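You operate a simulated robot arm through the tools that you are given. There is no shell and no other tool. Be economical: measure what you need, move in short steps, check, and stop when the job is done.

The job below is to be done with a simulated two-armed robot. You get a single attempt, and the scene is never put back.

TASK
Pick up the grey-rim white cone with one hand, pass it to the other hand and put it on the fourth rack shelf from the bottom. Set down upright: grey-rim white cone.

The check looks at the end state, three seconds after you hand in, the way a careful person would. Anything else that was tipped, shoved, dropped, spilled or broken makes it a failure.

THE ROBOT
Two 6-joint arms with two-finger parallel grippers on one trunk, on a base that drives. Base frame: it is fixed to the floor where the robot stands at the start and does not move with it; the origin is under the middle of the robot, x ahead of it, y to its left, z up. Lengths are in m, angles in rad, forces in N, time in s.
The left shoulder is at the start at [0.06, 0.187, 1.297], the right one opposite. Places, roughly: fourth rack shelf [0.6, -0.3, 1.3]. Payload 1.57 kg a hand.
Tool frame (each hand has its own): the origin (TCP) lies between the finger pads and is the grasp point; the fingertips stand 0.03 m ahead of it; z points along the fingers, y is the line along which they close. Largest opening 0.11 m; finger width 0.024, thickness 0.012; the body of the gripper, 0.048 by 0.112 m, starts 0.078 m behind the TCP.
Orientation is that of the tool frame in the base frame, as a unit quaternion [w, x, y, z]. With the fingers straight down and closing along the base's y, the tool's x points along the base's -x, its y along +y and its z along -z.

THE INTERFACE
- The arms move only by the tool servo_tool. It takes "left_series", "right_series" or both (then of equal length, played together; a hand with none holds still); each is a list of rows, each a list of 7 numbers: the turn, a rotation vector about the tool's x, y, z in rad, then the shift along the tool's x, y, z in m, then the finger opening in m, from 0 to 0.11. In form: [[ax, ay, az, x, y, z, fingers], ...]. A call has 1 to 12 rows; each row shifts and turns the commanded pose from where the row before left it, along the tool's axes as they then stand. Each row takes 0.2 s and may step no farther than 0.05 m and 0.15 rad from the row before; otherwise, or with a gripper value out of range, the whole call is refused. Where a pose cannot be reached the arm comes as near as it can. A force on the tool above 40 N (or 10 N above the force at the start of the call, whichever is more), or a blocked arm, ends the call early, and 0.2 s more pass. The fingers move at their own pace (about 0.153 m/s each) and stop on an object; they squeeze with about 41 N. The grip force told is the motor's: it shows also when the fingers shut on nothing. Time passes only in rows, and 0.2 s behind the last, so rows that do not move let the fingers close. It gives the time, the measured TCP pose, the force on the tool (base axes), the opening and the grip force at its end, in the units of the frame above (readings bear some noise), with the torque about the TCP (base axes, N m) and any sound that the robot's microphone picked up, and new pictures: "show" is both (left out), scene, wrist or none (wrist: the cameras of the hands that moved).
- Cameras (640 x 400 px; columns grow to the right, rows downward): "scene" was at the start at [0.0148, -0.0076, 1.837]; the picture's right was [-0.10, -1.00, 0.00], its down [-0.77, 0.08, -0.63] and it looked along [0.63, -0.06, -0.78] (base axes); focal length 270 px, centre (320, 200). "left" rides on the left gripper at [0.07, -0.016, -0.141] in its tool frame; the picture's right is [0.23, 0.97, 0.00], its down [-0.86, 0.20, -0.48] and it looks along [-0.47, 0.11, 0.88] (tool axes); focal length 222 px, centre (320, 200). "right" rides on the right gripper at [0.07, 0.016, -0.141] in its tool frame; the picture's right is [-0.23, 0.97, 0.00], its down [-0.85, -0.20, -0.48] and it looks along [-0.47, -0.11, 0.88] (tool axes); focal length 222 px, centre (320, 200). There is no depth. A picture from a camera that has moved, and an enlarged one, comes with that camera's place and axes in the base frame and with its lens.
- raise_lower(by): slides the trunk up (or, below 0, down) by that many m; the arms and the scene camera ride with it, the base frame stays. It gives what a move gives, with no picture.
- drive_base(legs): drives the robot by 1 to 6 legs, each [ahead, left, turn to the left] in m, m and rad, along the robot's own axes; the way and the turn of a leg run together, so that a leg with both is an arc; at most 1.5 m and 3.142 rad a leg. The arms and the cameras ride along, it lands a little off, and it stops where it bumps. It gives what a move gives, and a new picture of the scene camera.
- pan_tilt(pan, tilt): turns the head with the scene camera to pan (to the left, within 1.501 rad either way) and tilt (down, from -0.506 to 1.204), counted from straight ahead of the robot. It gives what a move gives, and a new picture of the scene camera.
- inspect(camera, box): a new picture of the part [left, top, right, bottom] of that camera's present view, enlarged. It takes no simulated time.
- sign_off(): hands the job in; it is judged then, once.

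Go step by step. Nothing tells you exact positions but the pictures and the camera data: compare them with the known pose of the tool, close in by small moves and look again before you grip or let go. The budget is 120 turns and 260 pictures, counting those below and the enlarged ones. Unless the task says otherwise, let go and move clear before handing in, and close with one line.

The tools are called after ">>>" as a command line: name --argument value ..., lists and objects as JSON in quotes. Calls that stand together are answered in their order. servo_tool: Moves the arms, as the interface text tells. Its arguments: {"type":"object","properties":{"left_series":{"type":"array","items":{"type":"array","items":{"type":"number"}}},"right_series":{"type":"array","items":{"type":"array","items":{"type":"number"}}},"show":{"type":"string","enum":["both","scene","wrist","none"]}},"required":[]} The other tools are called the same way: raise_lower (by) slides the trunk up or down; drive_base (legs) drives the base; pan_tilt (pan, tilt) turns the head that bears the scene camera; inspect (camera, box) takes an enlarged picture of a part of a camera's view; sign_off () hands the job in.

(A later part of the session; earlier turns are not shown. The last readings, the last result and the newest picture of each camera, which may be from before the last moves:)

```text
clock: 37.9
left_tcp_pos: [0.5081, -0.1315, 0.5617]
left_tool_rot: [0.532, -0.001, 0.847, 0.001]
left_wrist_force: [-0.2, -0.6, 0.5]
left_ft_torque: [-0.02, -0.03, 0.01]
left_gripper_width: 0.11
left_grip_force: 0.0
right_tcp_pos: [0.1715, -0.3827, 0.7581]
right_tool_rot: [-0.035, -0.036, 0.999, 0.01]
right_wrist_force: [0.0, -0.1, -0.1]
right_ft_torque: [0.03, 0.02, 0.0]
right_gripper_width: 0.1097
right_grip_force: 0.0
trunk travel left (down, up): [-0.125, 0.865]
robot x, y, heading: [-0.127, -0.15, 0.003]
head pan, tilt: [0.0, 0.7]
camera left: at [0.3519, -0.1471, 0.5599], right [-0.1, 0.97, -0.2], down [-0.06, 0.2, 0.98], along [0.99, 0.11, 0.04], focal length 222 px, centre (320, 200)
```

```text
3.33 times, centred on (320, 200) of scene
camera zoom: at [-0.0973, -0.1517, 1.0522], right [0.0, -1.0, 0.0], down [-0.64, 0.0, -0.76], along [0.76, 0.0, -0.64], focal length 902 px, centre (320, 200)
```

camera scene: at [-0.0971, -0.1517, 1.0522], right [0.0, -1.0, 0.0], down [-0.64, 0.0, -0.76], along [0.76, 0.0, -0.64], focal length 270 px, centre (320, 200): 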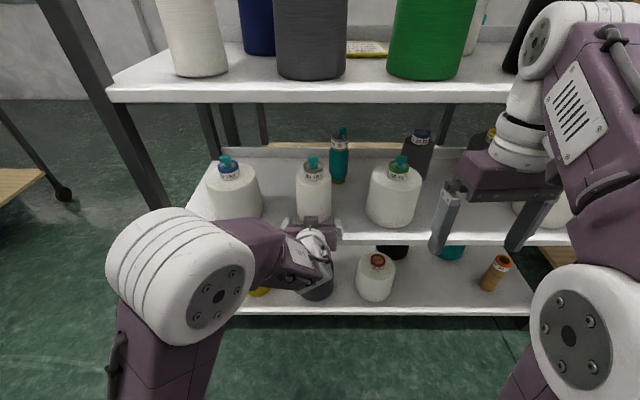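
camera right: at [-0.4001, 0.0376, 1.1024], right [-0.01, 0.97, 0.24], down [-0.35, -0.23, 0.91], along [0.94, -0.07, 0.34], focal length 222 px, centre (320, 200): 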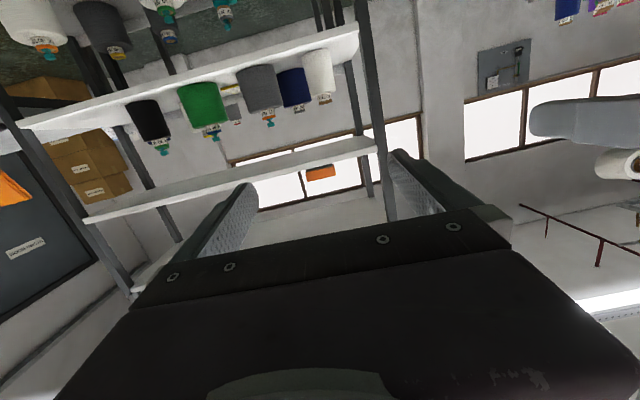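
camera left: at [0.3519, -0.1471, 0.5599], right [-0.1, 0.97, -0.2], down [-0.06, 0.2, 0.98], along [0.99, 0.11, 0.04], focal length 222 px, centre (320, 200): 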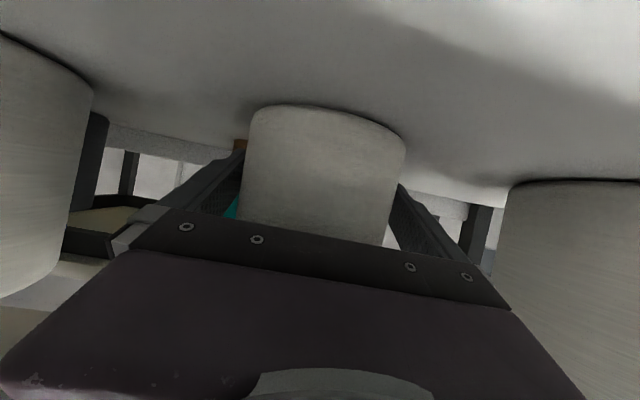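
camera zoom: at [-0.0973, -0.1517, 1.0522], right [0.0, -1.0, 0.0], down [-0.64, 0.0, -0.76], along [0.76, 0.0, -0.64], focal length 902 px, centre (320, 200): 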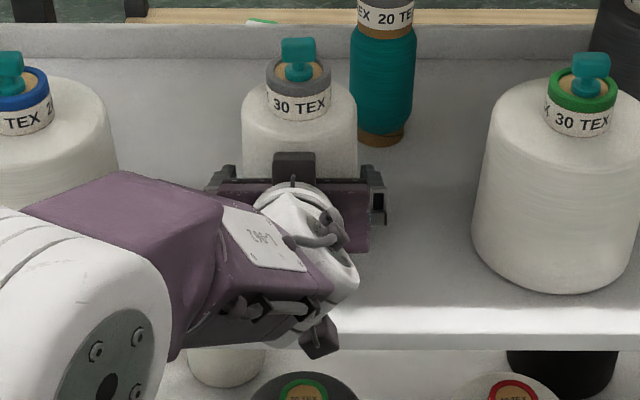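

The palm just touched the cone (it slid back about a centimetre, still upright). I'll back off slightly and close the fingers.

>>> servo_tool --left_series '[[0, 0, 0, 0.0035, 0, -0.0072, 0.11], [0, 0, 0, 0, 0, 0, 0.09], [0, 0, 0, 0, 0, 0, 0.07], [0, 0, 0, 0, 0, 0, 0.05], [0, 0, 0, 0, 0, 0, 0.05]]' --show "wrist"

>>> inspect --camera "scene" --box '[240, 140, 400, 260]'

```text
clock: 39.1
left_tcp_pos: [0.5011, -0.1303, 0.5606]
left_tool_rot: [0.532, -0.001, 0.847, 0.0]
left_wrist_force: [-0.1, -0.8, 0.3]
left_ft_torque: [-0.07, 0.01, 0.06]
left_gripper_width: 0.0972
left_grip_force: 41.4
right_tcp_pos: [0.1708, -0.381, 0.7585]
right_tool_rot: [-0.036, -0.036, 0.999, 0.01]
right_wrist_force: [-0.3, 1.0, 0.4]
right_ft_torque: [-0.01, 0.0, -0.02]
right_gripper_width: 0.1099
right_grip_force: 0.0
trunk travel left (down, up): [-0.125, 0.865]
robot x, y, heading: [-0.1204, -0.1486, 0.004]
head pan, tilt: [0.0, 0.7]
camera left: at [0.3439, -0.1473, 0.5599], right [-0.1, 0.97, -0.2], down [-0.06, 0.2, 0.98], along [0.99, 0.11, 0.04], focal length 222 px, centre (320, 200)
```

left: 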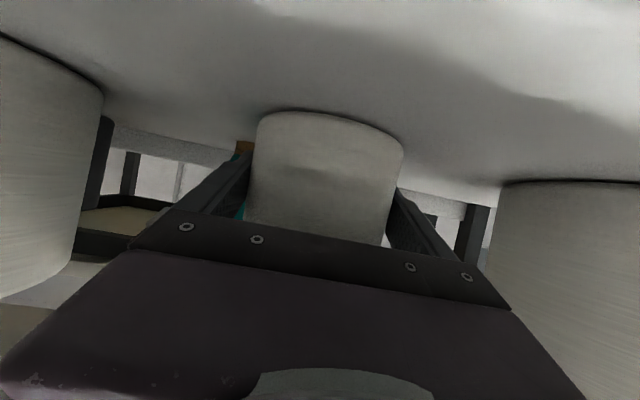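

```text
3.33 times, centred on (320, 200) of scene
camera zoom: at [-0.0971, -0.1517, 1.0522], right [0.0, -1.0, 0.0], down [-0.64, 0.0, -0.76], along [0.76, 0.0, -0.64], focal length 902 px, centre (320, 200)
```

zoom: 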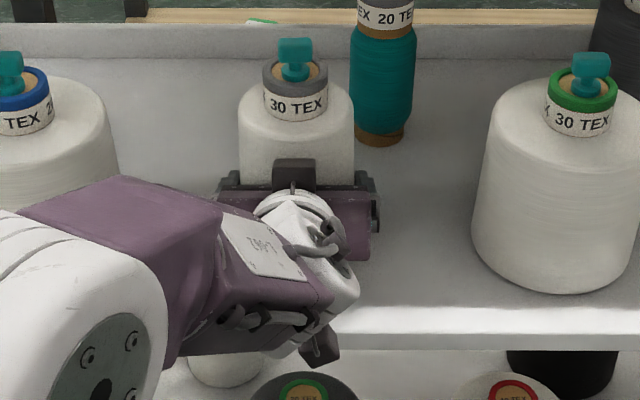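

Gripped at 0.097 m. I'll lift 0.04 m and check the weight.

>>> servo_tool --left_series '[[0, 0, 0, -0.009, 0, -0.00435, 0.05], [0, 0, 0, -0.009, 0, -0.00435, 0.05], [0, 0, 0, -0.009, 0, -0.00435, 0.05], [0, 0, 0, -0.009, 0, -0.00435, 0.05]]' --show "both"

```text
clock: 40.1
left_tcp_pos: [0.4995, -0.1299, 0.6005]
left_tool_rot: [0.533, -0.001, 0.846, 0.001]
left_wrist_force: [-0.1, -0.5, -3.8]
left_ft_torque: [0.02, 0.02, -0.02]
left_gripper_width: 0.0972
left_grip_force: 40.8
right_tcp_pos: [0.172, -0.3827, 0.7591]
right_tool_rot: [-0.036, -0.037, 0.999, 0.01]
right_wrist_force: [0.1, 0.8, -0.2]
right_ft_torque: [-0.01, 0.01, 0.0]
right_gripper_width: 0.1101
right_grip_force: 0.1
trunk travel left (down, up): [-0.125, 0.865]
robot x, y, heading: [-0.1218, -0.1519, 0.001]
head pan, tilt: [0.0, 0.7]
camera scene: at [-0.0969, -0.1516, 1.0522], right [0.0, -1.0, 0.0], down [-0.64, 0.0, -0.76], along [0.76, 0.0, -0.64], focal length 270 px, centre (320, 200)
camera left: at [0.3438, -0.1471, 0.5995], right [-0.1, 0.97, -0.2], down [-0.06, 0.2, 0.98], along [0.99, 0.11, 0.04], focal length 222 px, centre (320, 200)
```

scene: 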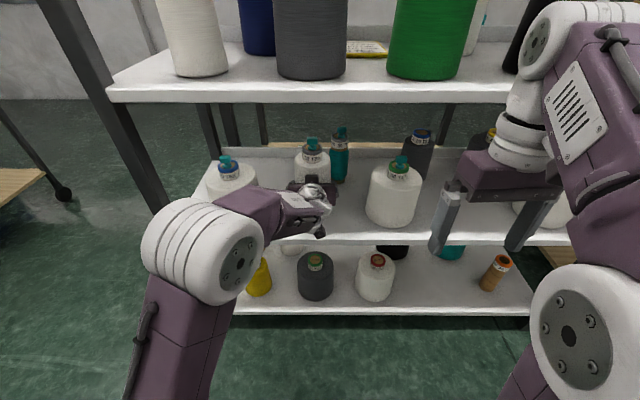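
left: 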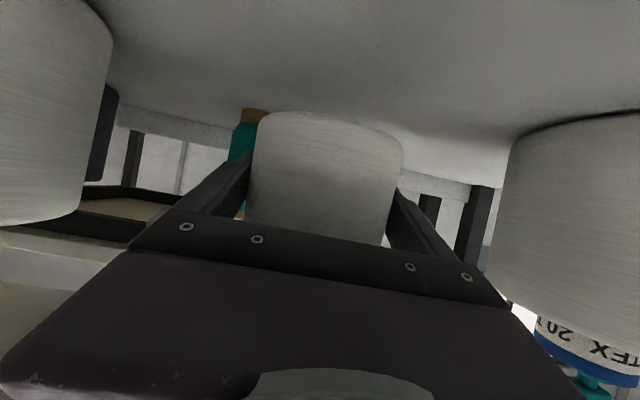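

Lifted cleanly (about 0.39 kg). I'll back away from the rack.

>>> drive_base --legs '[[-0.5, 0, 0]]'

>>> raise_lower --by 0.4

>>> pan_tilt --pan 0.0 --tilt 0.85

```text
clock: 43.0
left_tcp_pos: [-0.0041, -0.1308, 0.6013]
left_tool_rot: [0.532, -0.002, 0.847, 0.002]
left_wrist_force: [0.0, 0.1, -3.3]
left_ft_torque: [0.0, 0.0, 0.01]
left_gripper_width: 0.0973
left_grip_force: 41.1
right_tcp_pos: [-0.3327, -0.3829, 0.7583]
right_tool_rot: [-0.036, -0.037, 0.999, 0.009]
right_wrist_force: [0.2, 0.4, -0.5]
right_ft_torque: [0.02, -0.01, -0.04]
right_gripper_width: 0.11
right_grip_force: 0.1
trunk travel left (down, up): [-0.125, 0.865]
robot x, y, heading: [-0.6233, -0.1525, 0.007]
head pan, tilt: [0.0, 0.7]
camera scene: at [-0.6017, -0.1536, 1.0522], right [0.01, -1.0, 0.0], down [-0.64, 0.0, -0.76], along [0.76, 0.0, -0.64], focal length 270 px, centre (320, 200)
```

scene: 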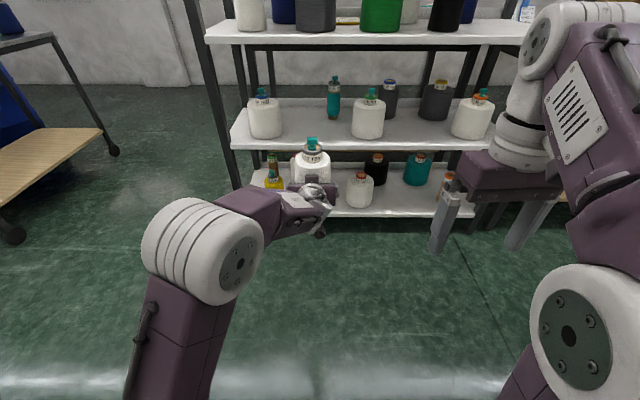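

```text
clock: 46.9
left_tcp_pos: [-0.0052, -0.1314, 1.0004]
left_tool_rot: [0.533, -0.002, 0.846, 0.002]
left_wrist_force: [0.4, 0.0, -2.7]
left_ft_torque: [0.0, -0.01, 0.02]
left_gripper_width: 0.0972
left_grip_force: 40.9
right_tcp_pos: [-0.3316, -0.3833, 1.1581]
right_tool_rot: [-0.036, -0.037, 0.999, 0.01]
right_wrist_force: [0.0, -0.2, -0.1]
right_ft_torque: [0.0, 0.0, -0.01]
right_gripper_width: 0.1098
right_grip_force: 0.1
trunk travel left (down, up): [-0.525, 0.465]
robot x, y, heading: [-0.624, -0.1537, 0.01]
head pan, tilt: [0.0, 0.7]
```

```text
clock: 47.6
left_tcp_pos: [-0.0049, -0.1307, 1.0009]
left_tool_rot: [0.532, -0.002, 0.847, 0.001]
left_wrist_force: [0.0, 0.1, -3.1]
left_ft_torque: [0.02, -0.01, 0.01]
left_gripper_width: 0.097
left_grip_force: 41.0
right_tcp_pos: [-0.3311, -0.3837, 1.1573]
right_tool_rot: [-0.036, -0.037, 0.999, 0.01]
right_wrist_force: [0.7, -1.0, 0.0]
right_ft_torque: [0.02, 0.01, 0.03]
right_gripper_width: 0.1105
right_grip_force: 0.1
trunk travel left (down, up): [-0.525, 0.465]
robot x, y, heading: [-0.6237, -0.1521, 0.003]
head pan, tilt: [0.0, 0.85]
camera scene: at [-0.6082, -0.1537, 1.44], right [0.01, -1.0, 0.0], down [-0.75, 0.0, -0.66], along [0.66, 0.0, -0.75], focal length 270 px, centre (320, 200)
```

scene: 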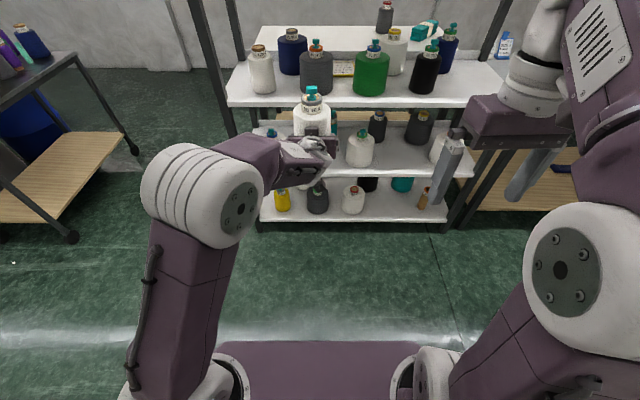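

The cone is securely held. Plan: yaw the left tool 45° to the right, then bring the right hand in at 45° from the other side to grip the label/rim (≈0.09 m above the left grip). First yaw the left hand and pull it in.

>>> servo_tool --left_series '[[0.117, 0, 0.0566, 0, 0, 0, 0.05], [0.117, 0, 0.0566, 0, 0, 0, 0.05], [0.117, 0, 0.0566, 0, 0, 0, 0.05], [0.117, 0, 0.0566, 0, 0, 0, 0.05], [0.117, 0, 0.0566, 0, 0, 0, 0.05], [0.117, 0, 0.0566, 0, 0, 0, 0.05]]' --show "scene"

```text
clock: 49.0
left_tcp_pos: [-0.0054, -0.1346, 1.0022]
left_tool_rot: [0.528, 0.104, 0.841, -0.062]
left_wrist_force: [0.6, -0.1, -3.6]
left_ft_torque: [0.01, -0.02, 0.01]
left_gripper_width: 0.0973
left_grip_force: 40.9
left hand out of reach, approached as far as the arm can: row 3, 4, 5, 6
right_tcp_pos: [-0.3329, -0.3832, 1.1584]
right_tool_rot: [-0.037, -0.036, 0.999, 0.011]
right_wrist_force: [0.1, 0.6, -0.1]
right_ft_torque: [-0.02, -0.02, 0.01]
right_gripper_width: 0.1099
right_grip_force: 0.1
trunk travel left (down, up): [-0.525, 0.465]
robot x, y, heading: [-0.625, -0.155, 0.007]
head pan, tilt: [0.0, 0.85]
camera scene: at [-0.6083, -0.1536, 1.4399], right [0.01, -1.0, 0.0], down [-0.75, 0.0, -0.66], along [0.66, 0.0, -0.75], focal length 270 px, centre (320, 200)
```

scene: 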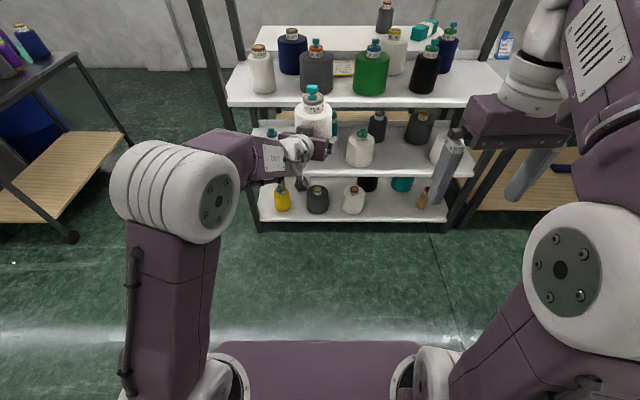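

The yaw was limited by reach. I'll pull the hand 0.12 m closer and see.

>>> servo_tool --left_series '[[0, 0, 0, 0.0061, -0.0141, -0.0128, 0.05], [0, 0, 0, 0.0061, -0.0141, -0.0128, 0.05], [0, 0, 0, 0.0061, -0.0141, -0.0128, 0.05], [0, 0, 0, 0.0061, -0.0141, -0.0128, 0.05], [0, 0, 0, 0.0061, -0.0141, -0.0128, 0.05], [0, 0, 0, 0.0061, -0.0141, -0.0128, 0.05]]' --show "scene"

```text
clock: 50.4
left_tcp_pos: [-0.1088, -0.1956, 1.0031]
left_tool_rot: [0.527, 0.105, 0.841, -0.063]
left_wrist_force: [0.0, -0.3, -2.9]
left_ft_torque: [-0.01, -0.01, 0.05]
left_gripper_width: 0.0969
left_grip_force: 40.9
right_tcp_pos: [-0.3332, -0.3842, 1.1583]
right_tool_rot: [-0.035, -0.037, 0.999, 0.009]
right_wrist_force: [0.2, 0.3, -0.4]
right_ft_torque: [-0.01, 0.01, 0.03]
right_gripper_width: 0.1101
right_grip_force: 0.1
trunk travel left (down, up): [-0.525, 0.465]
robot x, y, heading: [-0.6317, -0.152, 0.007]
head pan, tilt: [0.0, 0.85]
camera scene: at [-0.6091, -0.1541, 1.4399], right [0.01, -1.0, 0.0], down [-0.75, 0.0, -0.66], along [0.66, 0.0, -0.75], focal length 270 px, centre (320, 200)
```

scene: 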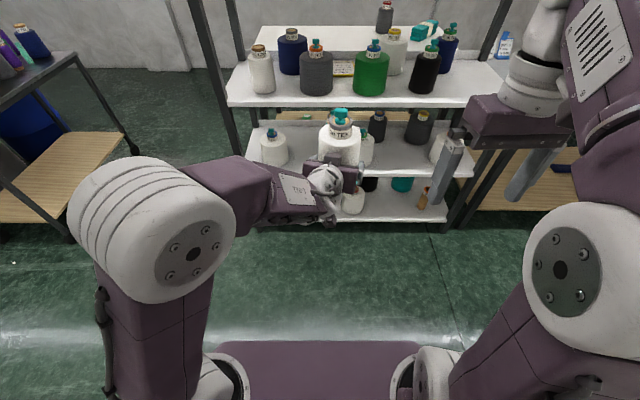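

The command tracks the reached pose (14° yaw). Now continue yawing here.

>>> servo_tool --left_series '[[0.117, 0, 0.0566, 0, 0, 0, 0.05], [0.117, 0, 0.0566, 0, 0, 0, 0.05], [0.117, 0, 0.0566, 0, 0, 0, 0.05], [0.117, 0, 0.0566, 0, 0, 0, 0.05]]' --show "scene"

```text
clock: 51.4
left_tcp_pos: [-0.1167, -0.2074, 1.0009]
left_tool_rot: [0.518, 0.184, 0.828, -0.111]
left_wrist_force: [0.4, -0.9, -3.1]
left_ft_torque: [0.0, 0.01, -0.01]
left_gripper_width: 0.097
left_grip_force: 40.7
left hand out of reach, approached as far as the arm can: row 2, 3, 4
right_tcp_pos: [-0.3318, -0.3831, 1.1584]
right_tool_rot: [-0.036, -0.038, 0.999, 0.011]
right_wrist_force: [0.7, -0.9, -0.6]
right_ft_torque: [-0.02, 0.0, -0.03]
right_gripper_width: 0.1098
right_grip_force: 0.1
trunk travel left (down, up): [-0.525, 0.465]
robot x, y, heading: [-0.6292, -0.1563, 0.005]
head pan, tilt: [0.0, 0.85]
camera scene: at [-0.6085, -0.1539, 1.4399], right [0.01, -1.0, 0.0], down [-0.75, 0.0, -0.66], along [0.66, 0.0, -0.75], focal length 270 px, centre (320, 200)
```

scene: 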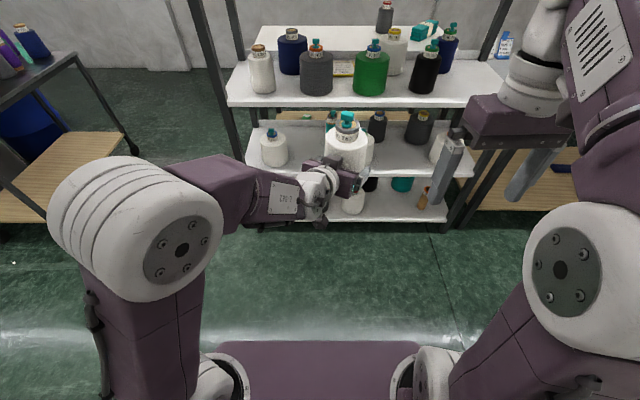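

Yaw is now about 25°. I'll pull in 0.08 m further and continue yawing.

>>> servo_tool --left_series '[[0, 0, 0, 0.0078, -0.0085, -0.0163, 0.05], [0, 0, 0, 0.0078, -0.0085, -0.0163, 0.05], [0, 0, 0, 0.0078, -0.0085, -0.0163, 0.05], [0, 0, 0, 0.0078, -0.0085, -0.0163, 0.05], [0.117, 0, 0.0566, 0, 0, 0, 0.05], [0.117, 0, 0.0566, 0, 0, 0, 0.05], [0.117, 0, 0.0566, 0, 0, 0, 0.05]]' --show "scene"

```text
clock: 53.0
left_tcp_pos: [-0.2739, -0.2804, 0.9766]
left_tool_rot: [0.493, 0.313, 0.79, -0.187]
left_wrist_force: [-0.2, 0.1, -3.1]
left_ft_torque: [0.01, -0.02, 0.02]
left_gripper_width: 0.097
left_grip_force: 41.4
left hand out of reach, approached as far as the arm can: row 5, 6, 7
right_tcp_pos: [-0.3332, -0.3838, 1.1582]
right_tool_rot: [-0.035, -0.038, 0.999, 0.01]
right_wrist_force: [0.0, 0.5, 0.1]
right_ft_torque: [0.04, -0.01, 0.01]
right_gripper_width: 0.11
right_grip_force: 0.0
trunk travel left (down, up): [-0.525, 0.465]
robot x, y, heading: [-0.6254, -0.1566, 0.005]
head pan, tilt: [0.0, 0.85]
camera scene: at [-0.6092, -0.1545, 1.4399], right [0.01, -1.0, 0.0], down [-0.75, 0.0, -0.66], along [0.66, 0.0, -0.75], focal length 270 px, centre (320, 200)
```

scene: 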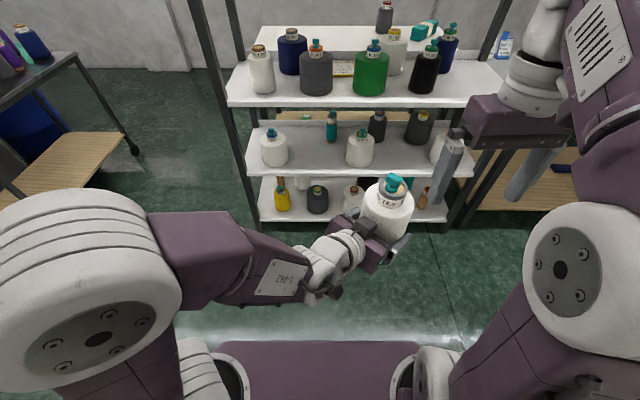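

The left is now yawed 43° at robot-relative (0.35, -0.12). I'll move it toward the centre (+y) to see if that is reachable.

>>> servo_tool --left_series '[[0, 0, 0, 0.0059, 0.0146, -0.0123, 0.05], [0, 0, 0, 0.0059, 0.0146, -0.0123, 0.05], [0, 0, 0, 0.0059, 0.0146, -0.0123, 0.05], [0, 0, 0, 0.0059, 0.0146, -0.0123, 0.05]]' --show "none"

```text
clock: 54.0
left_tcp_pos: [-0.2817, -0.2717, 0.9787]
left_tool_rot: [0.493, 0.312, 0.79, -0.187]
left_wrist_force: [0.5, 0.0, -2.7]
left_ft_torque: [0.0, -0.01, 0.02]
left_gripper_width: 0.097
left_grip_force: 41.0
left hand out of reach, approached as far as the arm can: row 1, 2, 3, 4
right_tcp_pos: [-0.3317, -0.3836, 1.1581]
right_tool_rot: [-0.035, -0.037, 0.999, 0.009]
right_wrist_force: [-0.5, 0.5, -0.1]
right_ft_torque: [0.01, 0.0, 0.03]
right_gripper_width: 0.1097
right_grip_force: 0.0
trunk travel left (down, up): [-0.525, 0.465]
robot x, y, heading: [-0.6272, -0.1513, 0.004]
head pan, tilt: [0.0, 0.85]
```

Moving toward centre is blocked, so I'll go forward instead, keeping the hand slightly on the right side.

>>> servo_tool --left_series '[[0, 0, 0, -0.0063, 0.0136, 0.0132, 0.05], [0, 0, 0, -0.0063, 0.0136, 0.0132, 0.05], [0, 0, 0, -0.0063, 0.0136, 0.0132, 0.05], [0, 0, 0, -0.0063, 0.0136, 0.0132, 0.05], [0, 0, 0, -0.0063, 0.0136, 0.0132, 0.05]]' --show "none"

```text
clock: 55.2
left_tcp_pos: [-0.2426, -0.3171, 0.9705]
left_tool_rot: [0.493, 0.312, 0.79, -0.187]
left_wrist_force: [-0.4, -0.7, -3.1]
left_ft_torque: [-0.01, -0.03, -0.04]
left_gripper_width: 0.0968
left_grip_force: 40.9
left hand out of reach, approached as far as the arm can: row 1, 2, 3, 4, 5
right_tcp_pos: [-0.332, -0.3843, 1.1593]
right_tool_rot: [-0.035, -0.036, 0.999, 0.01]
right_wrist_force: [0.0, -1.0, 0.5]
right_ft_torque: [-0.02, -0.02, 0.0]
right_gripper_width: 0.11
right_grip_force: 0.1
trunk travel left (down, up): [-0.525, 0.465]
robot x, y, heading: [-0.6235, -0.1542, 0.006]
head pan, tilt: [0.0, 0.85]
```

The limit is clear: the hand can't point further inward than the radial line from its shoulder. So a handover at robot-relative (0.37, 0) with about 28° yaw on each hand suits. Move left there.

>>> servo_tool --left_series '[[-0.117, 0, -0.0566, 0, 0, 0, 0.05], [-0.117, 0, -0.0566, 0, 0, 0, 0.05], [0, 0, 0, 0.0041, 0.0177, -0.0085, 0.05], [0, 0, 0, 0.0041, 0.0177, -0.0085, 0.05], [0, 0, 0, 0.0041, 0.0177, -0.0085, 0.05], [0, 0, 0, 0.0041, 0.0177, -0.0085, 0.05], [0, 0, 0, 0.0041, 0.0177, -0.0085, 0.05], [0, 0, 0, 0.0041, 0.0177, -0.0085, 0.05], [0, 0, 0, 0.0041, 0.0177, -0.0085, 0.05]]' --show "scene"

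```text
clock: 57.2
left_tcp_pos: [-0.2211, -0.1958, 0.9854]
left_tool_rot: [0.514, 0.209, 0.822, -0.124]
left_wrist_force: [0.4, 0.1, -2.9]
left_ft_torque: [-0.01, 0.02, -0.02]
left_gripper_width: 0.0971
left_grip_force: 41.0
left hand out of reach, approached as far as the arm can: row 7, 8, 9
right_tcp_pos: [-0.3327, -0.3831, 1.1593]
right_tool_rot: [-0.037, -0.038, 0.999, 0.009]
right_wrist_force: [-0.1, -0.1, 1.1]
right_ft_torque: [-0.01, 0.0, -0.01]
right_gripper_width: 0.11
right_grip_force: 0.2
trunk travel left (down, up): [-0.525, 0.465]
robot x, y, heading: [-0.6244, -0.1534, 0.002]
head pan, tilt: [0.0, 0.85]
camera scene: at [-0.6085, -0.1531, 1.4399], right [0.01, -1.0, 0.0], down [-0.75, 0.0, -0.66], along [0.66, 0.0, -0.75], focal length 270 px, centre (320, 200)
```

scene: 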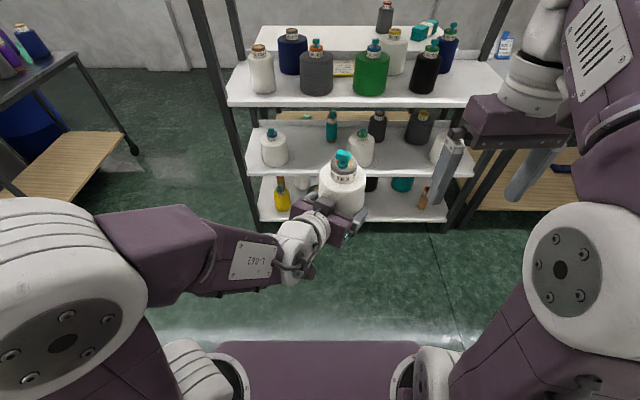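

Left holds the cone at robot-relative (0.40, -0.04), z 0.985, yaw 28°. Now bring the right hand inward and up, then pitch it to about 28° below horizontal, staying above the cone.

>>> servo_tool --right_series '[[0, 0, 0, 0, 0.03, -0.015, 0.11], [0, 0, 0, 0, 0.03, -0.015, 0.11], [0, 0, 0, 0, 0.03, -0.015, 0.11], [0, 0, 0, 0, 0.03, -0.015, 0.11], [0, -0.135, 0, -0.0057, 0, -0.0097, 0.11], [0, -0.135, 0, -0.0069, 0, -0.0088, 0.11], [0, -0.135, 0, -0.008, 0, -0.0078, 0.11], [0, -0.135, 0, -0.009, 0, -0.0067, 0.11], [0, -0.135, 0, -0.0098, 0, -0.0054, 0.11], [0, -0.135, 0, -0.0104, 0, -0.0041, 0.11], [0, -0.135, 0, -0.0109, 0, -0.0026, 0.11], [0, -0.135, 0, -0.0112, 0, -0.0011, 0.11]]' --show "both"

```text
clock: 59.8
left_tcp_pos: [-0.2223, -0.196, 0.9851]
left_tool_rot: [0.513, 0.209, 0.823, -0.124]
left_wrist_force: [-0.1, -0.5, -2.3]
left_ft_torque: [-0.01, -0.03, -0.04]
left_gripper_width: 0.0968
left_grip_force: 40.9
right_tcp_pos: [-0.2359, -0.2251, 1.2848]
right_tool_rot: [0.482, -0.027, 0.875, 0.027]
right_wrist_force: [0.8, 0.0, 0.1]
right_ft_torque: [-0.01, -0.03, -0.01]
right_gripper_width: 0.11
right_grip_force: 0.0
right hand out of reach, approached as far as the arm can: row 1, 2, 3, 4, 9, 10, 11, 12
trunk travel left (down, up): [-0.525, 0.465]
robot x, y, heading: [-0.6287, -0.1557, 0.007]
head pan, tilt: [0.0, 0.85]
camera scene: at [-0.6083, -0.1535, 1.4399], right [0.01, -1.0, 0.0], down [-0.75, 0.0, -0.66], along [0.66, 0.0, -0.75], focal length 270 px, centre (320, 200)
camera right: at [-0.3927, -0.2201, 1.3026], right [0.05, 0.98, 0.21], down [0.07, -0.22, 0.97], along [1.0, -0.03, -0.08], focal length 222 px, centre (320, 200)
```

scene: 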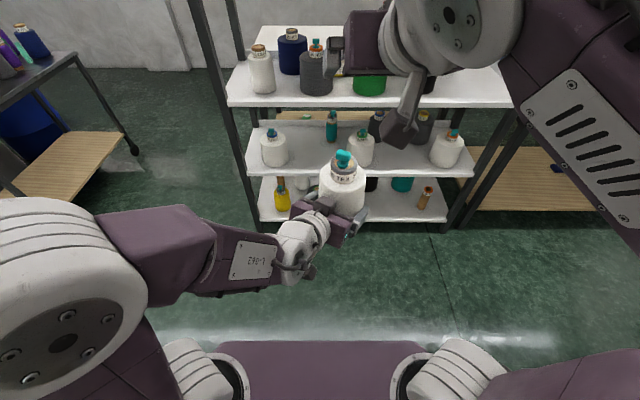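
right: 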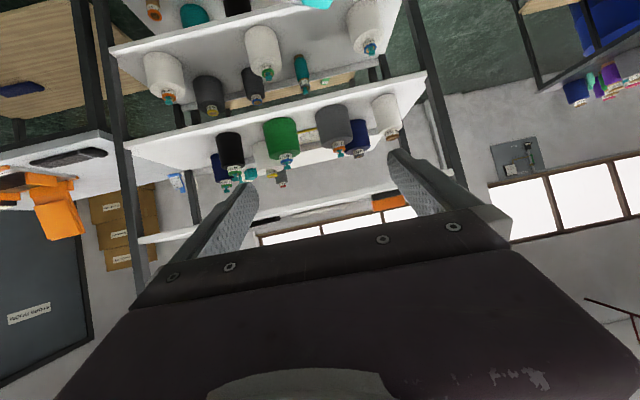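

The right hand is oriented well above the cone (32° down, yaw +5°). I'll yaw it +15° more and zoom on the cone to measure the rim.

>>> servo_tool --right_series '[[-0.11, 0, -0.0695, 0, 0, 0, 0.11], [-0.11, 0, -0.0695, 0, 0, 0, 0.11]]' --show "none"

>>> inspect --camera "scene" --box '[270, 130, 430, 250]'

```text
clock: 60.4
left_tcp_pos: [-0.2217, -0.1957, 0.986]
left_tool_rot: [0.513, 0.208, 0.824, -0.123]
left_wrist_force: [0.1, 0.3, -2.7]
left_ft_torque: [-0.02, 0.02, 0.03]
left_gripper_width: 0.097
left_grip_force: 40.9
right_tcp_pos: [-0.2267, -0.2208, 1.2933]
right_tool_rot: [0.476, -0.141, 0.863, 0.091]
right_wrist_force: [0.5, 0.1, -0.4]
right_ft_torque: [-0.01, 0.0, -0.01]
right_gripper_width: 0.1101
right_grip_force: 0.0
right hand out of reach, approached as far as the arm can: row 1, 2
trunk travel left (down, up): [-0.525, 0.465]
robot x, y, heading: [-0.6299, -0.1558, 0.014]
head pan, tilt: [0.0, 0.85]
```

```text
3.33 times, centred on (350, 190) of scene
camera zoom: at [-0.6085, -0.1539, 1.4399], right [0.01, -1.0, 0.0], down [-0.75, 0.0, -0.66], along [0.66, 0.0, -0.75], focal length 902 px, centre (220, 233)
```

zoom: 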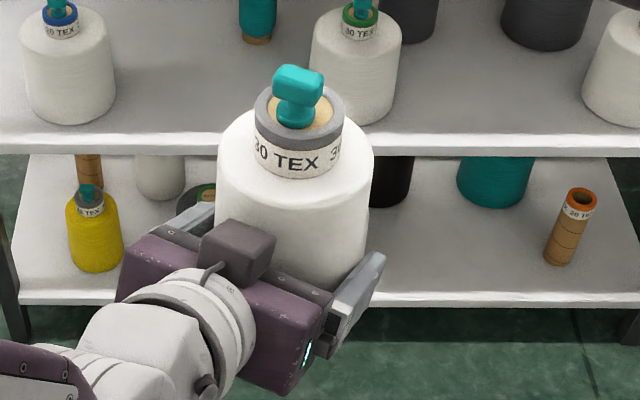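

The rim top is about z 1.10, with the axis at (-0.222, -0.199); the neck band is about 0.052 wide and 0.025 tall. The right hand will approach along its own axis from behind and above; first it goes to a standoff 0.10 m back.

>>> servo_tool --right_series '[[0, 0, 0, 0.0237, 0.002, 0, 0.085], [0, 0, 0, 0.0237, 0.002, 0, 0.085], [0, 0, 0, 0.0237, 0.002, 0, 0.085], [0, 0, 0, 0.0237, 0.002, 0, 0.085], [0, 0, 0, 0.0237, 0.002, 0, 0.085], [0, 0, 0, 0.0237, 0.002, 0, 0.085], [0, 0, 0, 0.0237, 0.002, 0, 0.085]]' --show "both"

>>> inspect --camera "scene" --box '[270, 130, 430, 250]'

```text
clock: 62.0
left_tcp_pos: [-0.2221, -0.1963, 0.9861]
left_tool_rot: [0.514, 0.21, 0.822, -0.124]
left_wrist_force: [0.6, 0.0, -3.5]
left_ft_torque: [-0.03, -0.01, -0.01]
left_gripper_width: 0.0971
left_grip_force: 41.0
right_tcp_pos: [-0.1988, -0.1833, 1.2065]
right_tool_rot: [0.476, -0.14, 0.863, 0.09]
right_wrist_force: [0.4, -0.6, -0.1]
right_ft_torque: [-0.03, 0.02, 0.01]
right_gripper_width: 0.0851
right_grip_force: 0.0
right hand out of reach, approached as far as the arm can: row 1, 2, 3, 4, 5, 6, 7
trunk travel left (down, up): [-0.525, 0.465]
robot x, y, heading: [-0.627, -0.154, 0.006]
head pan, tilt: [0.0, 0.85]
camera scene: at [-0.6084, -0.1536, 1.4399], right [0.01, -1.0, 0.0], down [-0.75, 0.0, -0.66], along [0.66, 0.0, -0.75], focal length 270 px, centre (320, 200)
camera right: at [-0.3536, -0.2195, 1.2233], right [-0.2, 0.96, 0.21], down [0.12, -0.19, 0.97], along [0.97, 0.22, -0.07], focal length 222 px, centre (320, 200)
```

scene: 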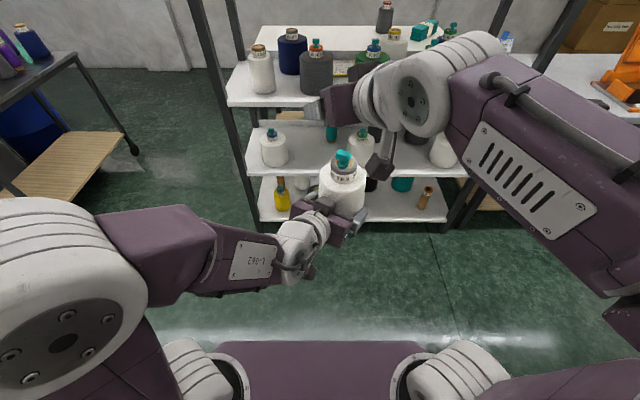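
right: 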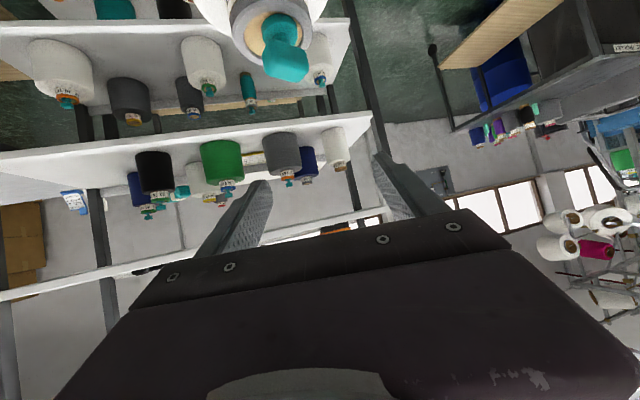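

```text
3.33 times, centred on (350, 190) of scene
camera zoom: at [-0.6084, -0.1536, 1.4399], right [0.01, -1.0, 0.0], down [-0.75, 0.0, -0.66], along [0.66, 0.0, -0.75], focal length 902 px, centre (220, 233)
```

zoom: 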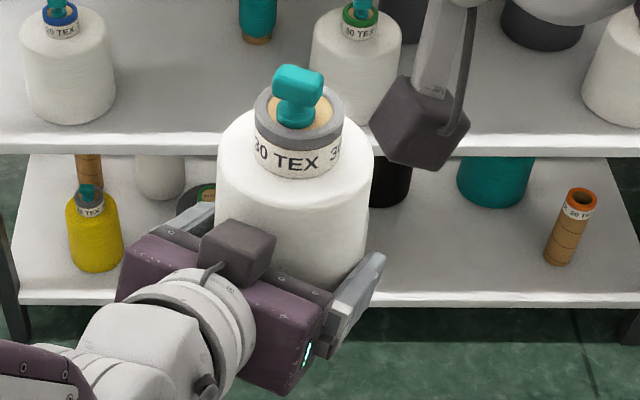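

The same inward limit applies, so I'll reduce the right yaw to about 12° and then go to the standoff.

>>> servo_tool --right_series '[[0.1186, 0, 0.074, 0, 0, 0, 0.085], [0, 0, 0, 0.0187, -0.002, -0.0131, 0.085], [0, 0, 0, 0.0187, -0.002, -0.0131, 0.085], [0, 0, 0, 0.0187, -0.002, -0.0131, 0.085], [0, 0, 0, 0.0187, -0.002, -0.0131, 0.085], [0, 0, 0, 0.0187, -0.002, -0.0131, 0.085], [0, 0, 0, 0.0187, -0.002, -0.0131, 0.085]]' --show "both"

```text
clock: 63.6
left_tcp_pos: [-0.2228, -0.1948, 0.9857]
left_tool_rot: [0.514, 0.209, 0.822, -0.125]
left_wrist_force: [-0.1, -0.3, -3.3]
left_ft_torque: [-0.03, -0.02, 0.01]
left_gripper_width: 0.0973
left_grip_force: 40.9
right_tcp_pos: [-0.2398, -0.1451, 1.1755]
right_tool_rot: [0.48, -0.079, 0.872, 0.055]
right_wrist_force: [0.4, -0.2, 0.0]
right_ft_torque: [-0.04, 0.0, 0.01]
right_gripper_width: 0.0848
right_grip_force: 0.0
right hand out of reach, approached as far as the arm can: row 2, 3, 4, 5, 6, 7
trunk travel left (down, up): [-0.525, 0.465]
robot x, y, heading: [-0.626, -0.1571, 0.004]
head pan, tilt: [0.0, 0.85]
camera scene: at [-0.6086, -0.1536, 1.4399], right [0.01, -1.0, 0.0], down [-0.75, 0.0, -0.66], along [0.66, 0.0, -0.75], focal length 270 px, centre (320, 200)
camera right: at [-0.3971, -0.1594, 1.1922], right [-0.07, 0.97, 0.21], down [0.09, -0.21, 0.97], along [0.99, 0.08, -0.07], focal length 222 px, centre (320, 200)
```

scene: 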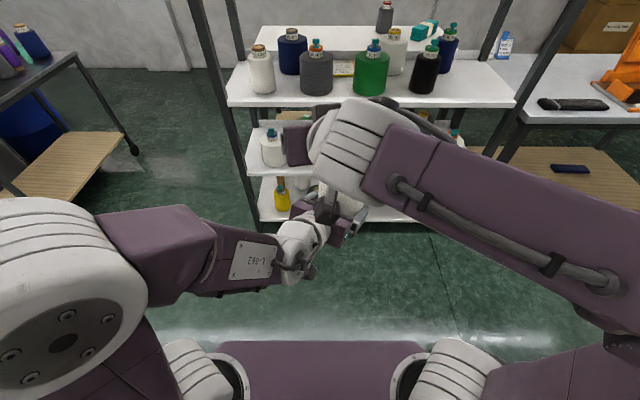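
right: 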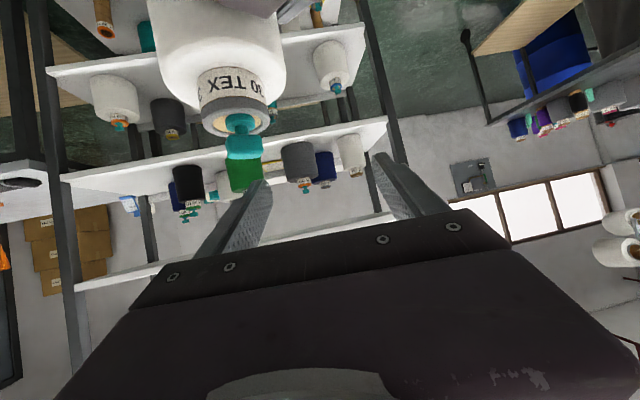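

The right arm can't fold that close to its shoulder. I'll move the handover point farther out (≈0.53 ahead) with yaw about 20° on the left; the right hand rises clear at the same time, to descend from above later.

>>> servo_tool --left_series '[[0, 0, 0, 0, 0, 0, 0.05], [0, 0, 0, 0, 0, 0, 0.05], [-0.126, 0, -0.061, 0, 0, 0, 0.05], [0, 0, 0, -0.0081, 0.0092, 0.017, 0.05], [0, 0, 0, -0.0081, 0.0092, 0.017, 0.05], [0, 0, 0, -0.0081, 0.0092, 0.017, 0.05], [0, 0, 0, -0.0081, 0.0092, 0.017, 0.05], [0, 0, 0, -0.0081, 0.0092, 0.017, 0.05], [0, 0, 0, -0.0081, 0.0092, 0.017, 0.05]]' --right_series '[[0, 0, 0, -0.0169, 0, -0.0106, 0.085], [0, 0, 0, -0.0169, 0, -0.0106, 0.085], [0, 0, 0, -0.0169, 0, -0.0106, 0.085], [0, 0, 0, 0, 0, 0, 0.085], [0, 0, 0, 0, 0, 0, 0.085], [0, 0, 0, 0, 0, 0, 0.085], [0, 0, 0, 0, 0, 0, 0.085], [0, 0, 0, 0, 0, 0, 0.085], [0, 0, 0, 0, 0, 0, 0.085]]' --show "scene"

```text
clock: 65.6
left_tcp_pos: [-0.096, -0.1816, 0.9832]
left_tool_rot: [0.523, 0.151, 0.834, -0.088]
left_wrist_force: [1.2, 0.3, -3.3]
left_ft_torque: [-0.03, 0.04, 0.0]
left_gripper_width: 0.0973
left_grip_force: 40.6
right_tcp_pos: [-0.2364, -0.1461, 1.2354]
right_tool_rot: [0.481, -0.08, 0.871, 0.057]
right_wrist_force: [0.2, 0.1, 0.7]
right_ft_torque: [0.0, 0.01, 0.0]
right_gripper_width: 0.085
right_grip_force: 0.0
trunk travel left (down, up): [-0.525, 0.465]
robot x, y, heading: [-0.6246, -0.1562, 0.006]
head pan, tilt: [0.0, 0.85]
camera scene: at [-0.6074, -0.1536, 1.4399], right [0.01, -1.0, 0.0], down [-0.75, 0.0, -0.66], along [0.66, 0.0, -0.75], focal length 270 px, centre (320, 200)
```

scene: 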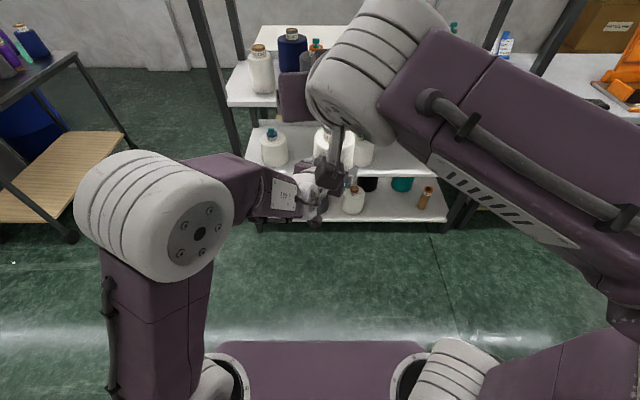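

Now move the right hand to above the rim.

>>> servo_tool --right_series '[[0, 0, 0, -0.0037, -0.0112, 0.02, 0.085], [0, 0, 0, -0.0037, -0.0112, 0.02, 0.085], [0, 0, 0, -0.0037, -0.0112, 0.02, 0.085], [0, 0, 0, -0.0037, -0.0112, 0.02, 0.085], [0, 0, 0, -0.0037, -0.0112, 0.02, 0.085], [0, 0, 0, -0.0037, -0.0112, 0.02, 0.085]]' --show "both"

```text
clock: 67.0
left_tcp_pos: [-0.0958, -0.1838, 0.9827]
left_tool_rot: [0.522, 0.151, 0.835, -0.088]
left_wrist_force: [0.6, 0.7, -2.8]
left_ft_torque: [-0.02, 0.04, 0.0]
left_gripper_width: 0.0971
left_grip_force: 41.0
right_tcp_pos: [-0.1144, -0.1893, 1.188]
right_tool_rot: [0.481, -0.079, 0.871, 0.055]
right_wrist_force: [0.3, -0.6, -0.7]
right_ft_torque: [-0.04, 0.03, -0.04]
right_gripper_width: 0.0852
right_grip_force: 0.1
trunk travel left (down, up): [-0.525, 0.465]
robot x, y, heading: [-0.6258, -0.1499, 0.006]
head pan, tilt: [0.0, 0.85]
camera scene: at [-0.6073, -0.1537, 1.4399], right [0.01, -1.0, 0.0], down [-0.75, 0.0, -0.66], along [0.66, 0.0, -0.75], focal length 270 px, centre (320, 200)
camera right: at [-0.2723, -0.2036, 1.2043], right [-0.07, 0.97, 0.21], down [0.09, -0.21, 0.97], along [0.99, 0.09, -0.07], focal length 222 px, centre (320, 200)
```

scene: 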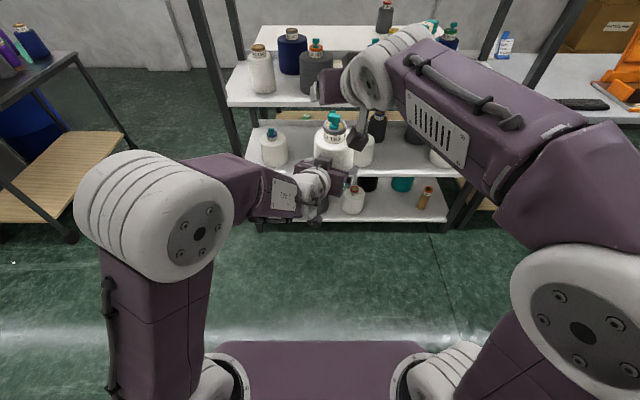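
right: 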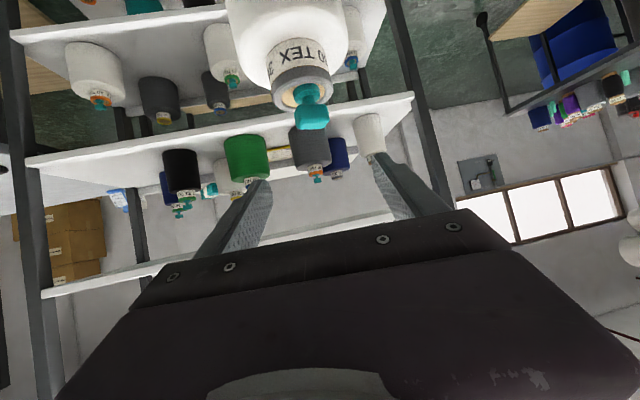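

Reached. In the right wrist view the rim centre is consistent with (-0.09, -0.183, 1.10). Descend part way and check.

>>> servo_tool --right_series '[[0, 0, 0, 0.0148, 0, 0.011, 0.085], [0, 0, 0, 0.0148, 0, 0.011, 0.085], [0, 0, 0, 0.0148, 0, 0.011, 0.085]]' --show "wrist"

>>> inspect --camera "scene" --box '[260, 60, 420, 220]'

```text
clock: 67.8
left_tcp_pos: [-0.0961, -0.1829, 0.984]
left_tool_rot: [0.523, 0.15, 0.835, -0.087]
left_wrist_force: [-0.2, -0.9, -2.2]
left_ft_torque: [0.01, 0.02, 0.02]
left_gripper_width: 0.0967
left_grip_force: 41.1
right_tcp_pos: [-0.1127, -0.1886, 1.1328]
right_tool_rot: [0.481, -0.08, 0.871, 0.057]
right_wrist_force: [0.7, -0.2, 0.6]
right_ft_torque: [-0.01, -0.01, -0.03]
right_gripper_width: 0.0849
right_grip_force: 0.1
trunk travel left (down, up): [-0.525, 0.465]
robot x, y, heading: [-0.6252, -0.153, 0.004]
head pan, tilt: [0.0, 0.85]
camera right: at [-0.2697, -0.202, 1.1494], right [-0.07, 0.97, 0.21], down [0.09, -0.21, 0.97], along [0.99, 0.09, -0.07], focal length 222 px, centre (320, 200)
```

right: 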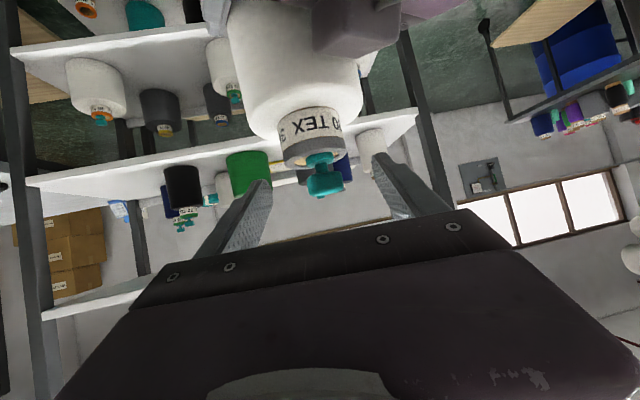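

```text
2.50 times, centred on (340, 140) of scene
camera zoom: at [-0.6081, -0.1536, 1.4399], right [0.01, -1.0, 0.0], down [-0.75, 0.0, -0.66], along [0.66, 0.0, -0.75], focal length 676 px, centre (270, 350)
```

zoom: 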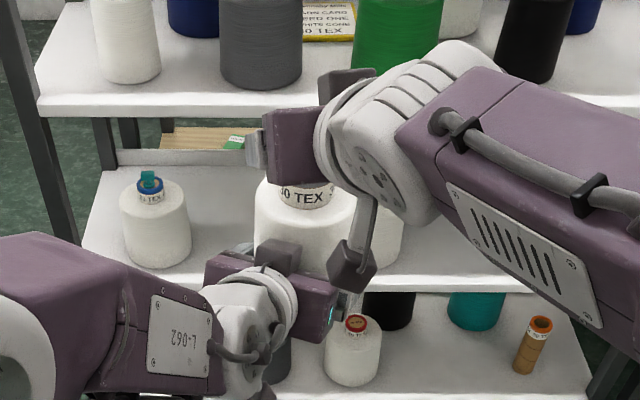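

Clearances look fine. Final descent of about 0.036 m with a small +y correction.

>>> servo_tool --right_series '[[0, 0, 0, 0.014, 0.002, 0.0115, 0.085], [0, 0, 0, 0.014, 0.002, 0.0115, 0.085]]' --show "wrist"

>>> inspect --camera "right" --box '[200, 80, 440, 240]'

>>> inspect --camera "scene" --box '[260, 80, 420, 220]'

```text
clock: 68.4
left_tcp_pos: [-0.0971, -0.182, 0.9824]
left_tool_rot: [0.521, 0.151, 0.836, -0.088]
left_wrist_force: [2.7, -0.1, -8.6]
left_ft_torque: [0.16, 0.38, 0.16]
left_gripper_width: 0.097
left_grip_force: 41.0
right_tcp_pos: [-0.1081, -0.1828, 1.0981]
right_tool_rot: [0.482, -0.08, 0.87, 0.056]
right_wrist_force: [-2.7, -0.7, 5.8]
right_ft_torque: [-0.26, -0.06, -0.18]
right_gripper_width: 0.0849
right_grip_force: 0.6
trunk travel left (down, up): [-0.525, 0.465]
robot x, y, heading: [-0.6247, -0.1549, 0.003]
head pan, tilt: [0.0, 0.85]
camera right: at [-0.2649, -0.1972, 1.1146], right [-0.07, 0.97, 0.21], down [0.09, -0.21, 0.97], along [0.99, 0.09, -0.07], focal length 222 px, centre (320, 200)
```

right: 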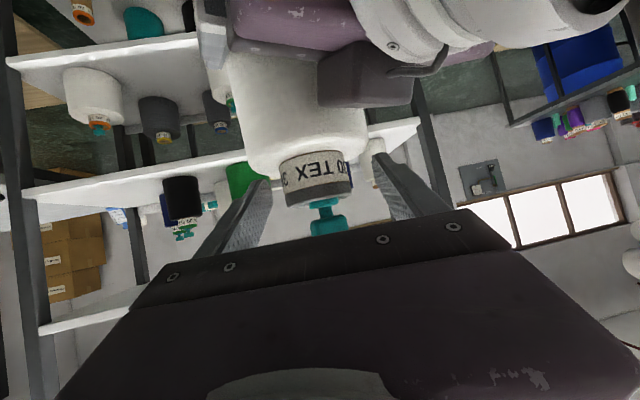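

```text
2.50 times, centred on (320, 160) of right
camera zoom: at [-0.2649, -0.1972, 1.1146], right [-0.07, 0.97, 0.21], down [0.09, -0.21, 0.97], along [0.99, 0.09, -0.07], focal length 555 px, centre (320, 300)
```

zoom: 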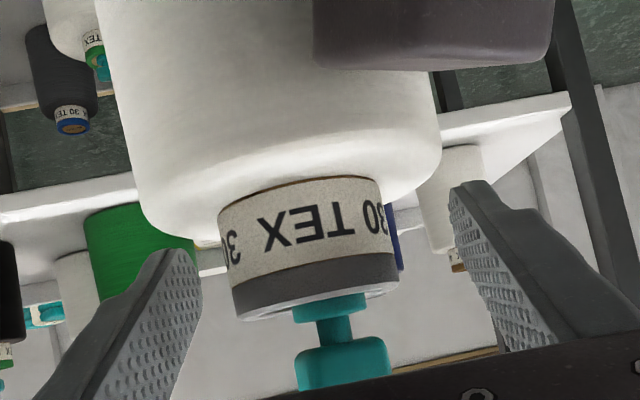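

```text
2.86 times, centred on (340, 150) of scene
camera zoom: at [-0.6079, -0.1536, 1.4399], right [0.01, -1.0, 0.0], down [-0.75, 0.0, -0.66], along [0.66, 0.0, -0.75], focal length 773 px, centre (263, 343)
```

zoom: 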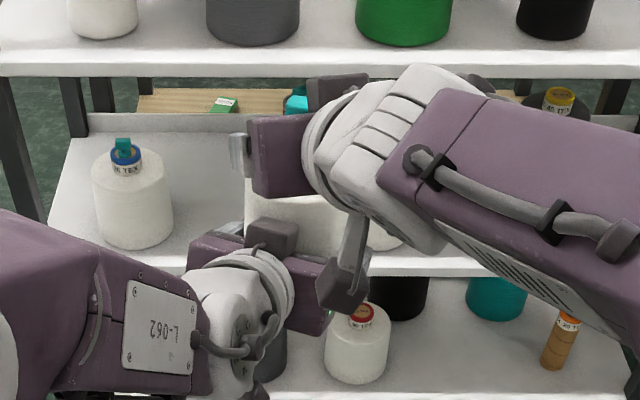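

A light contact (about 6 N): the −y fingertip is on the cone's shoulder. I'll raise 5 mm and shift −3.5 mm in tool y to centre, then recheck.

>>> servo_tool --right_series '[[0, 0, 0, -0.0042, -0.0035, -0.0027, 0.085], [0, 0, 0, 0, 0, 0, 0.075]]' --show "none"

>>> inspect --camera "right" --box '[200, 80, 440, 240]'

```text
clock: 69.0
left_tcp_pos: [-0.0977, -0.1827, 0.9839]
left_tool_rot: [0.523, 0.151, 0.834, -0.088]
left_wrist_force: [-0.5, 0.8, -3.0]
left_ft_torque: [0.0, 0.02, -0.04]
left_gripper_width: 0.097
left_grip_force: 41.2
right_tcp_pos: [-0.1076, -0.1863, 1.1029]
right_tool_rot: [0.481, -0.079, 0.871, 0.056]
right_wrist_force: [-0.7, 0.5, 0.6]
right_ft_torque: [0.0, -0.01, -0.01]
right_gripper_width: 0.075
right_grip_force: 0.1
trunk travel left (down, up): [-0.525, 0.465]
robot x, y, heading: [-0.6251, -0.1583, 0.005]
head pan, tilt: [0.0, 0.85]
```

```text
2.50 times, centred on (320, 160) of right
camera zoom: at [-0.2648, -0.2012, 1.119], right [-0.07, 0.97, 0.21], down [0.09, -0.21, 0.97], along [0.99, 0.09, -0.07], focal length 555 px, centre (320, 300)
```

zoom: 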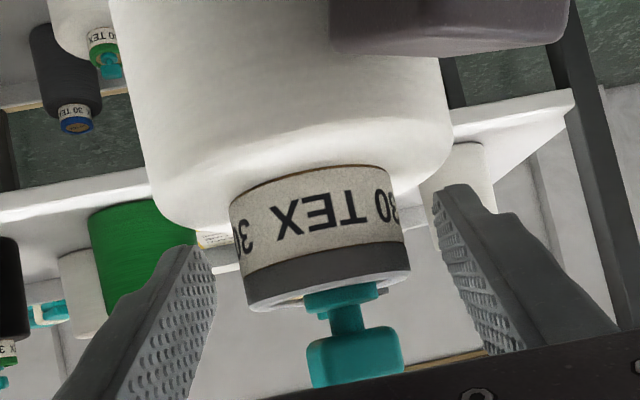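

Contact has cleared and the rim is centred. Close the right fingers.

>>> servo_tool --right_series '[[0, 0, 0, 0, 0, 0, 0.06], [0, 0, 0, 0, 0, 0, 0.045], [0, 0, 0, 0, 0, 0, 0.03], [0, 0, 0, 0, 0, 0, 0.03], [0, 0, 0, 0, 0, 0, 0.03]]' --show "none"

>>> inspect --camera "right" --box '[200, 80, 440, 240]'

```text
clock: 70.2
left_tcp_pos: [-0.0966, -0.183, 0.9829]
left_tool_rot: [0.523, 0.151, 0.834, -0.087]
left_wrist_force: [0.7, -5.6, -2.1]
left_ft_torque: [1.07, -0.18, -0.34]
left_gripper_width: 0.0968
left_grip_force: 40.8
right_tcp_pos: [-0.1071, -0.1862, 1.1029]
right_tool_rot: [0.481, -0.08, 0.871, 0.057]
right_wrist_force: [0.6, 6.6, 0.1]
right_ft_torque: [-0.33, 0.2, 0.4]
right_gripper_width: 0.0491
right_grip_force: 40.3
trunk travel left (down, up): [-0.525, 0.465]
robot x, y, heading: [-0.6291, -0.1542, 0.004]
head pan, tilt: [0.0, 0.85]
```

```text
2.50 times, centred on (320, 160) of right
camera zoom: at [-0.2649, -0.2011, 1.119], right [-0.07, 0.97, 0.21], down [0.09, -0.21, 0.97], along [0.99, 0.09, -0.07], focal length 555 px, centre (320, 300)
```

zoom: 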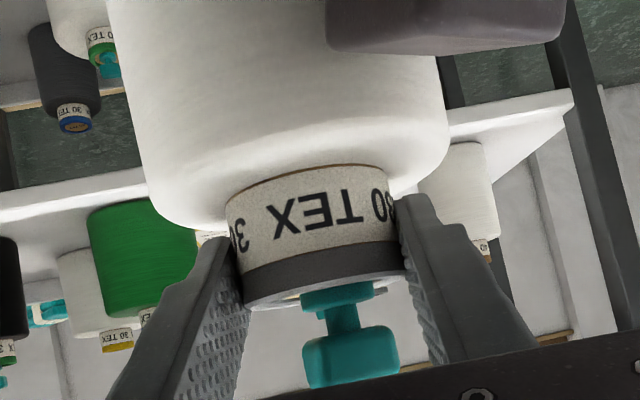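

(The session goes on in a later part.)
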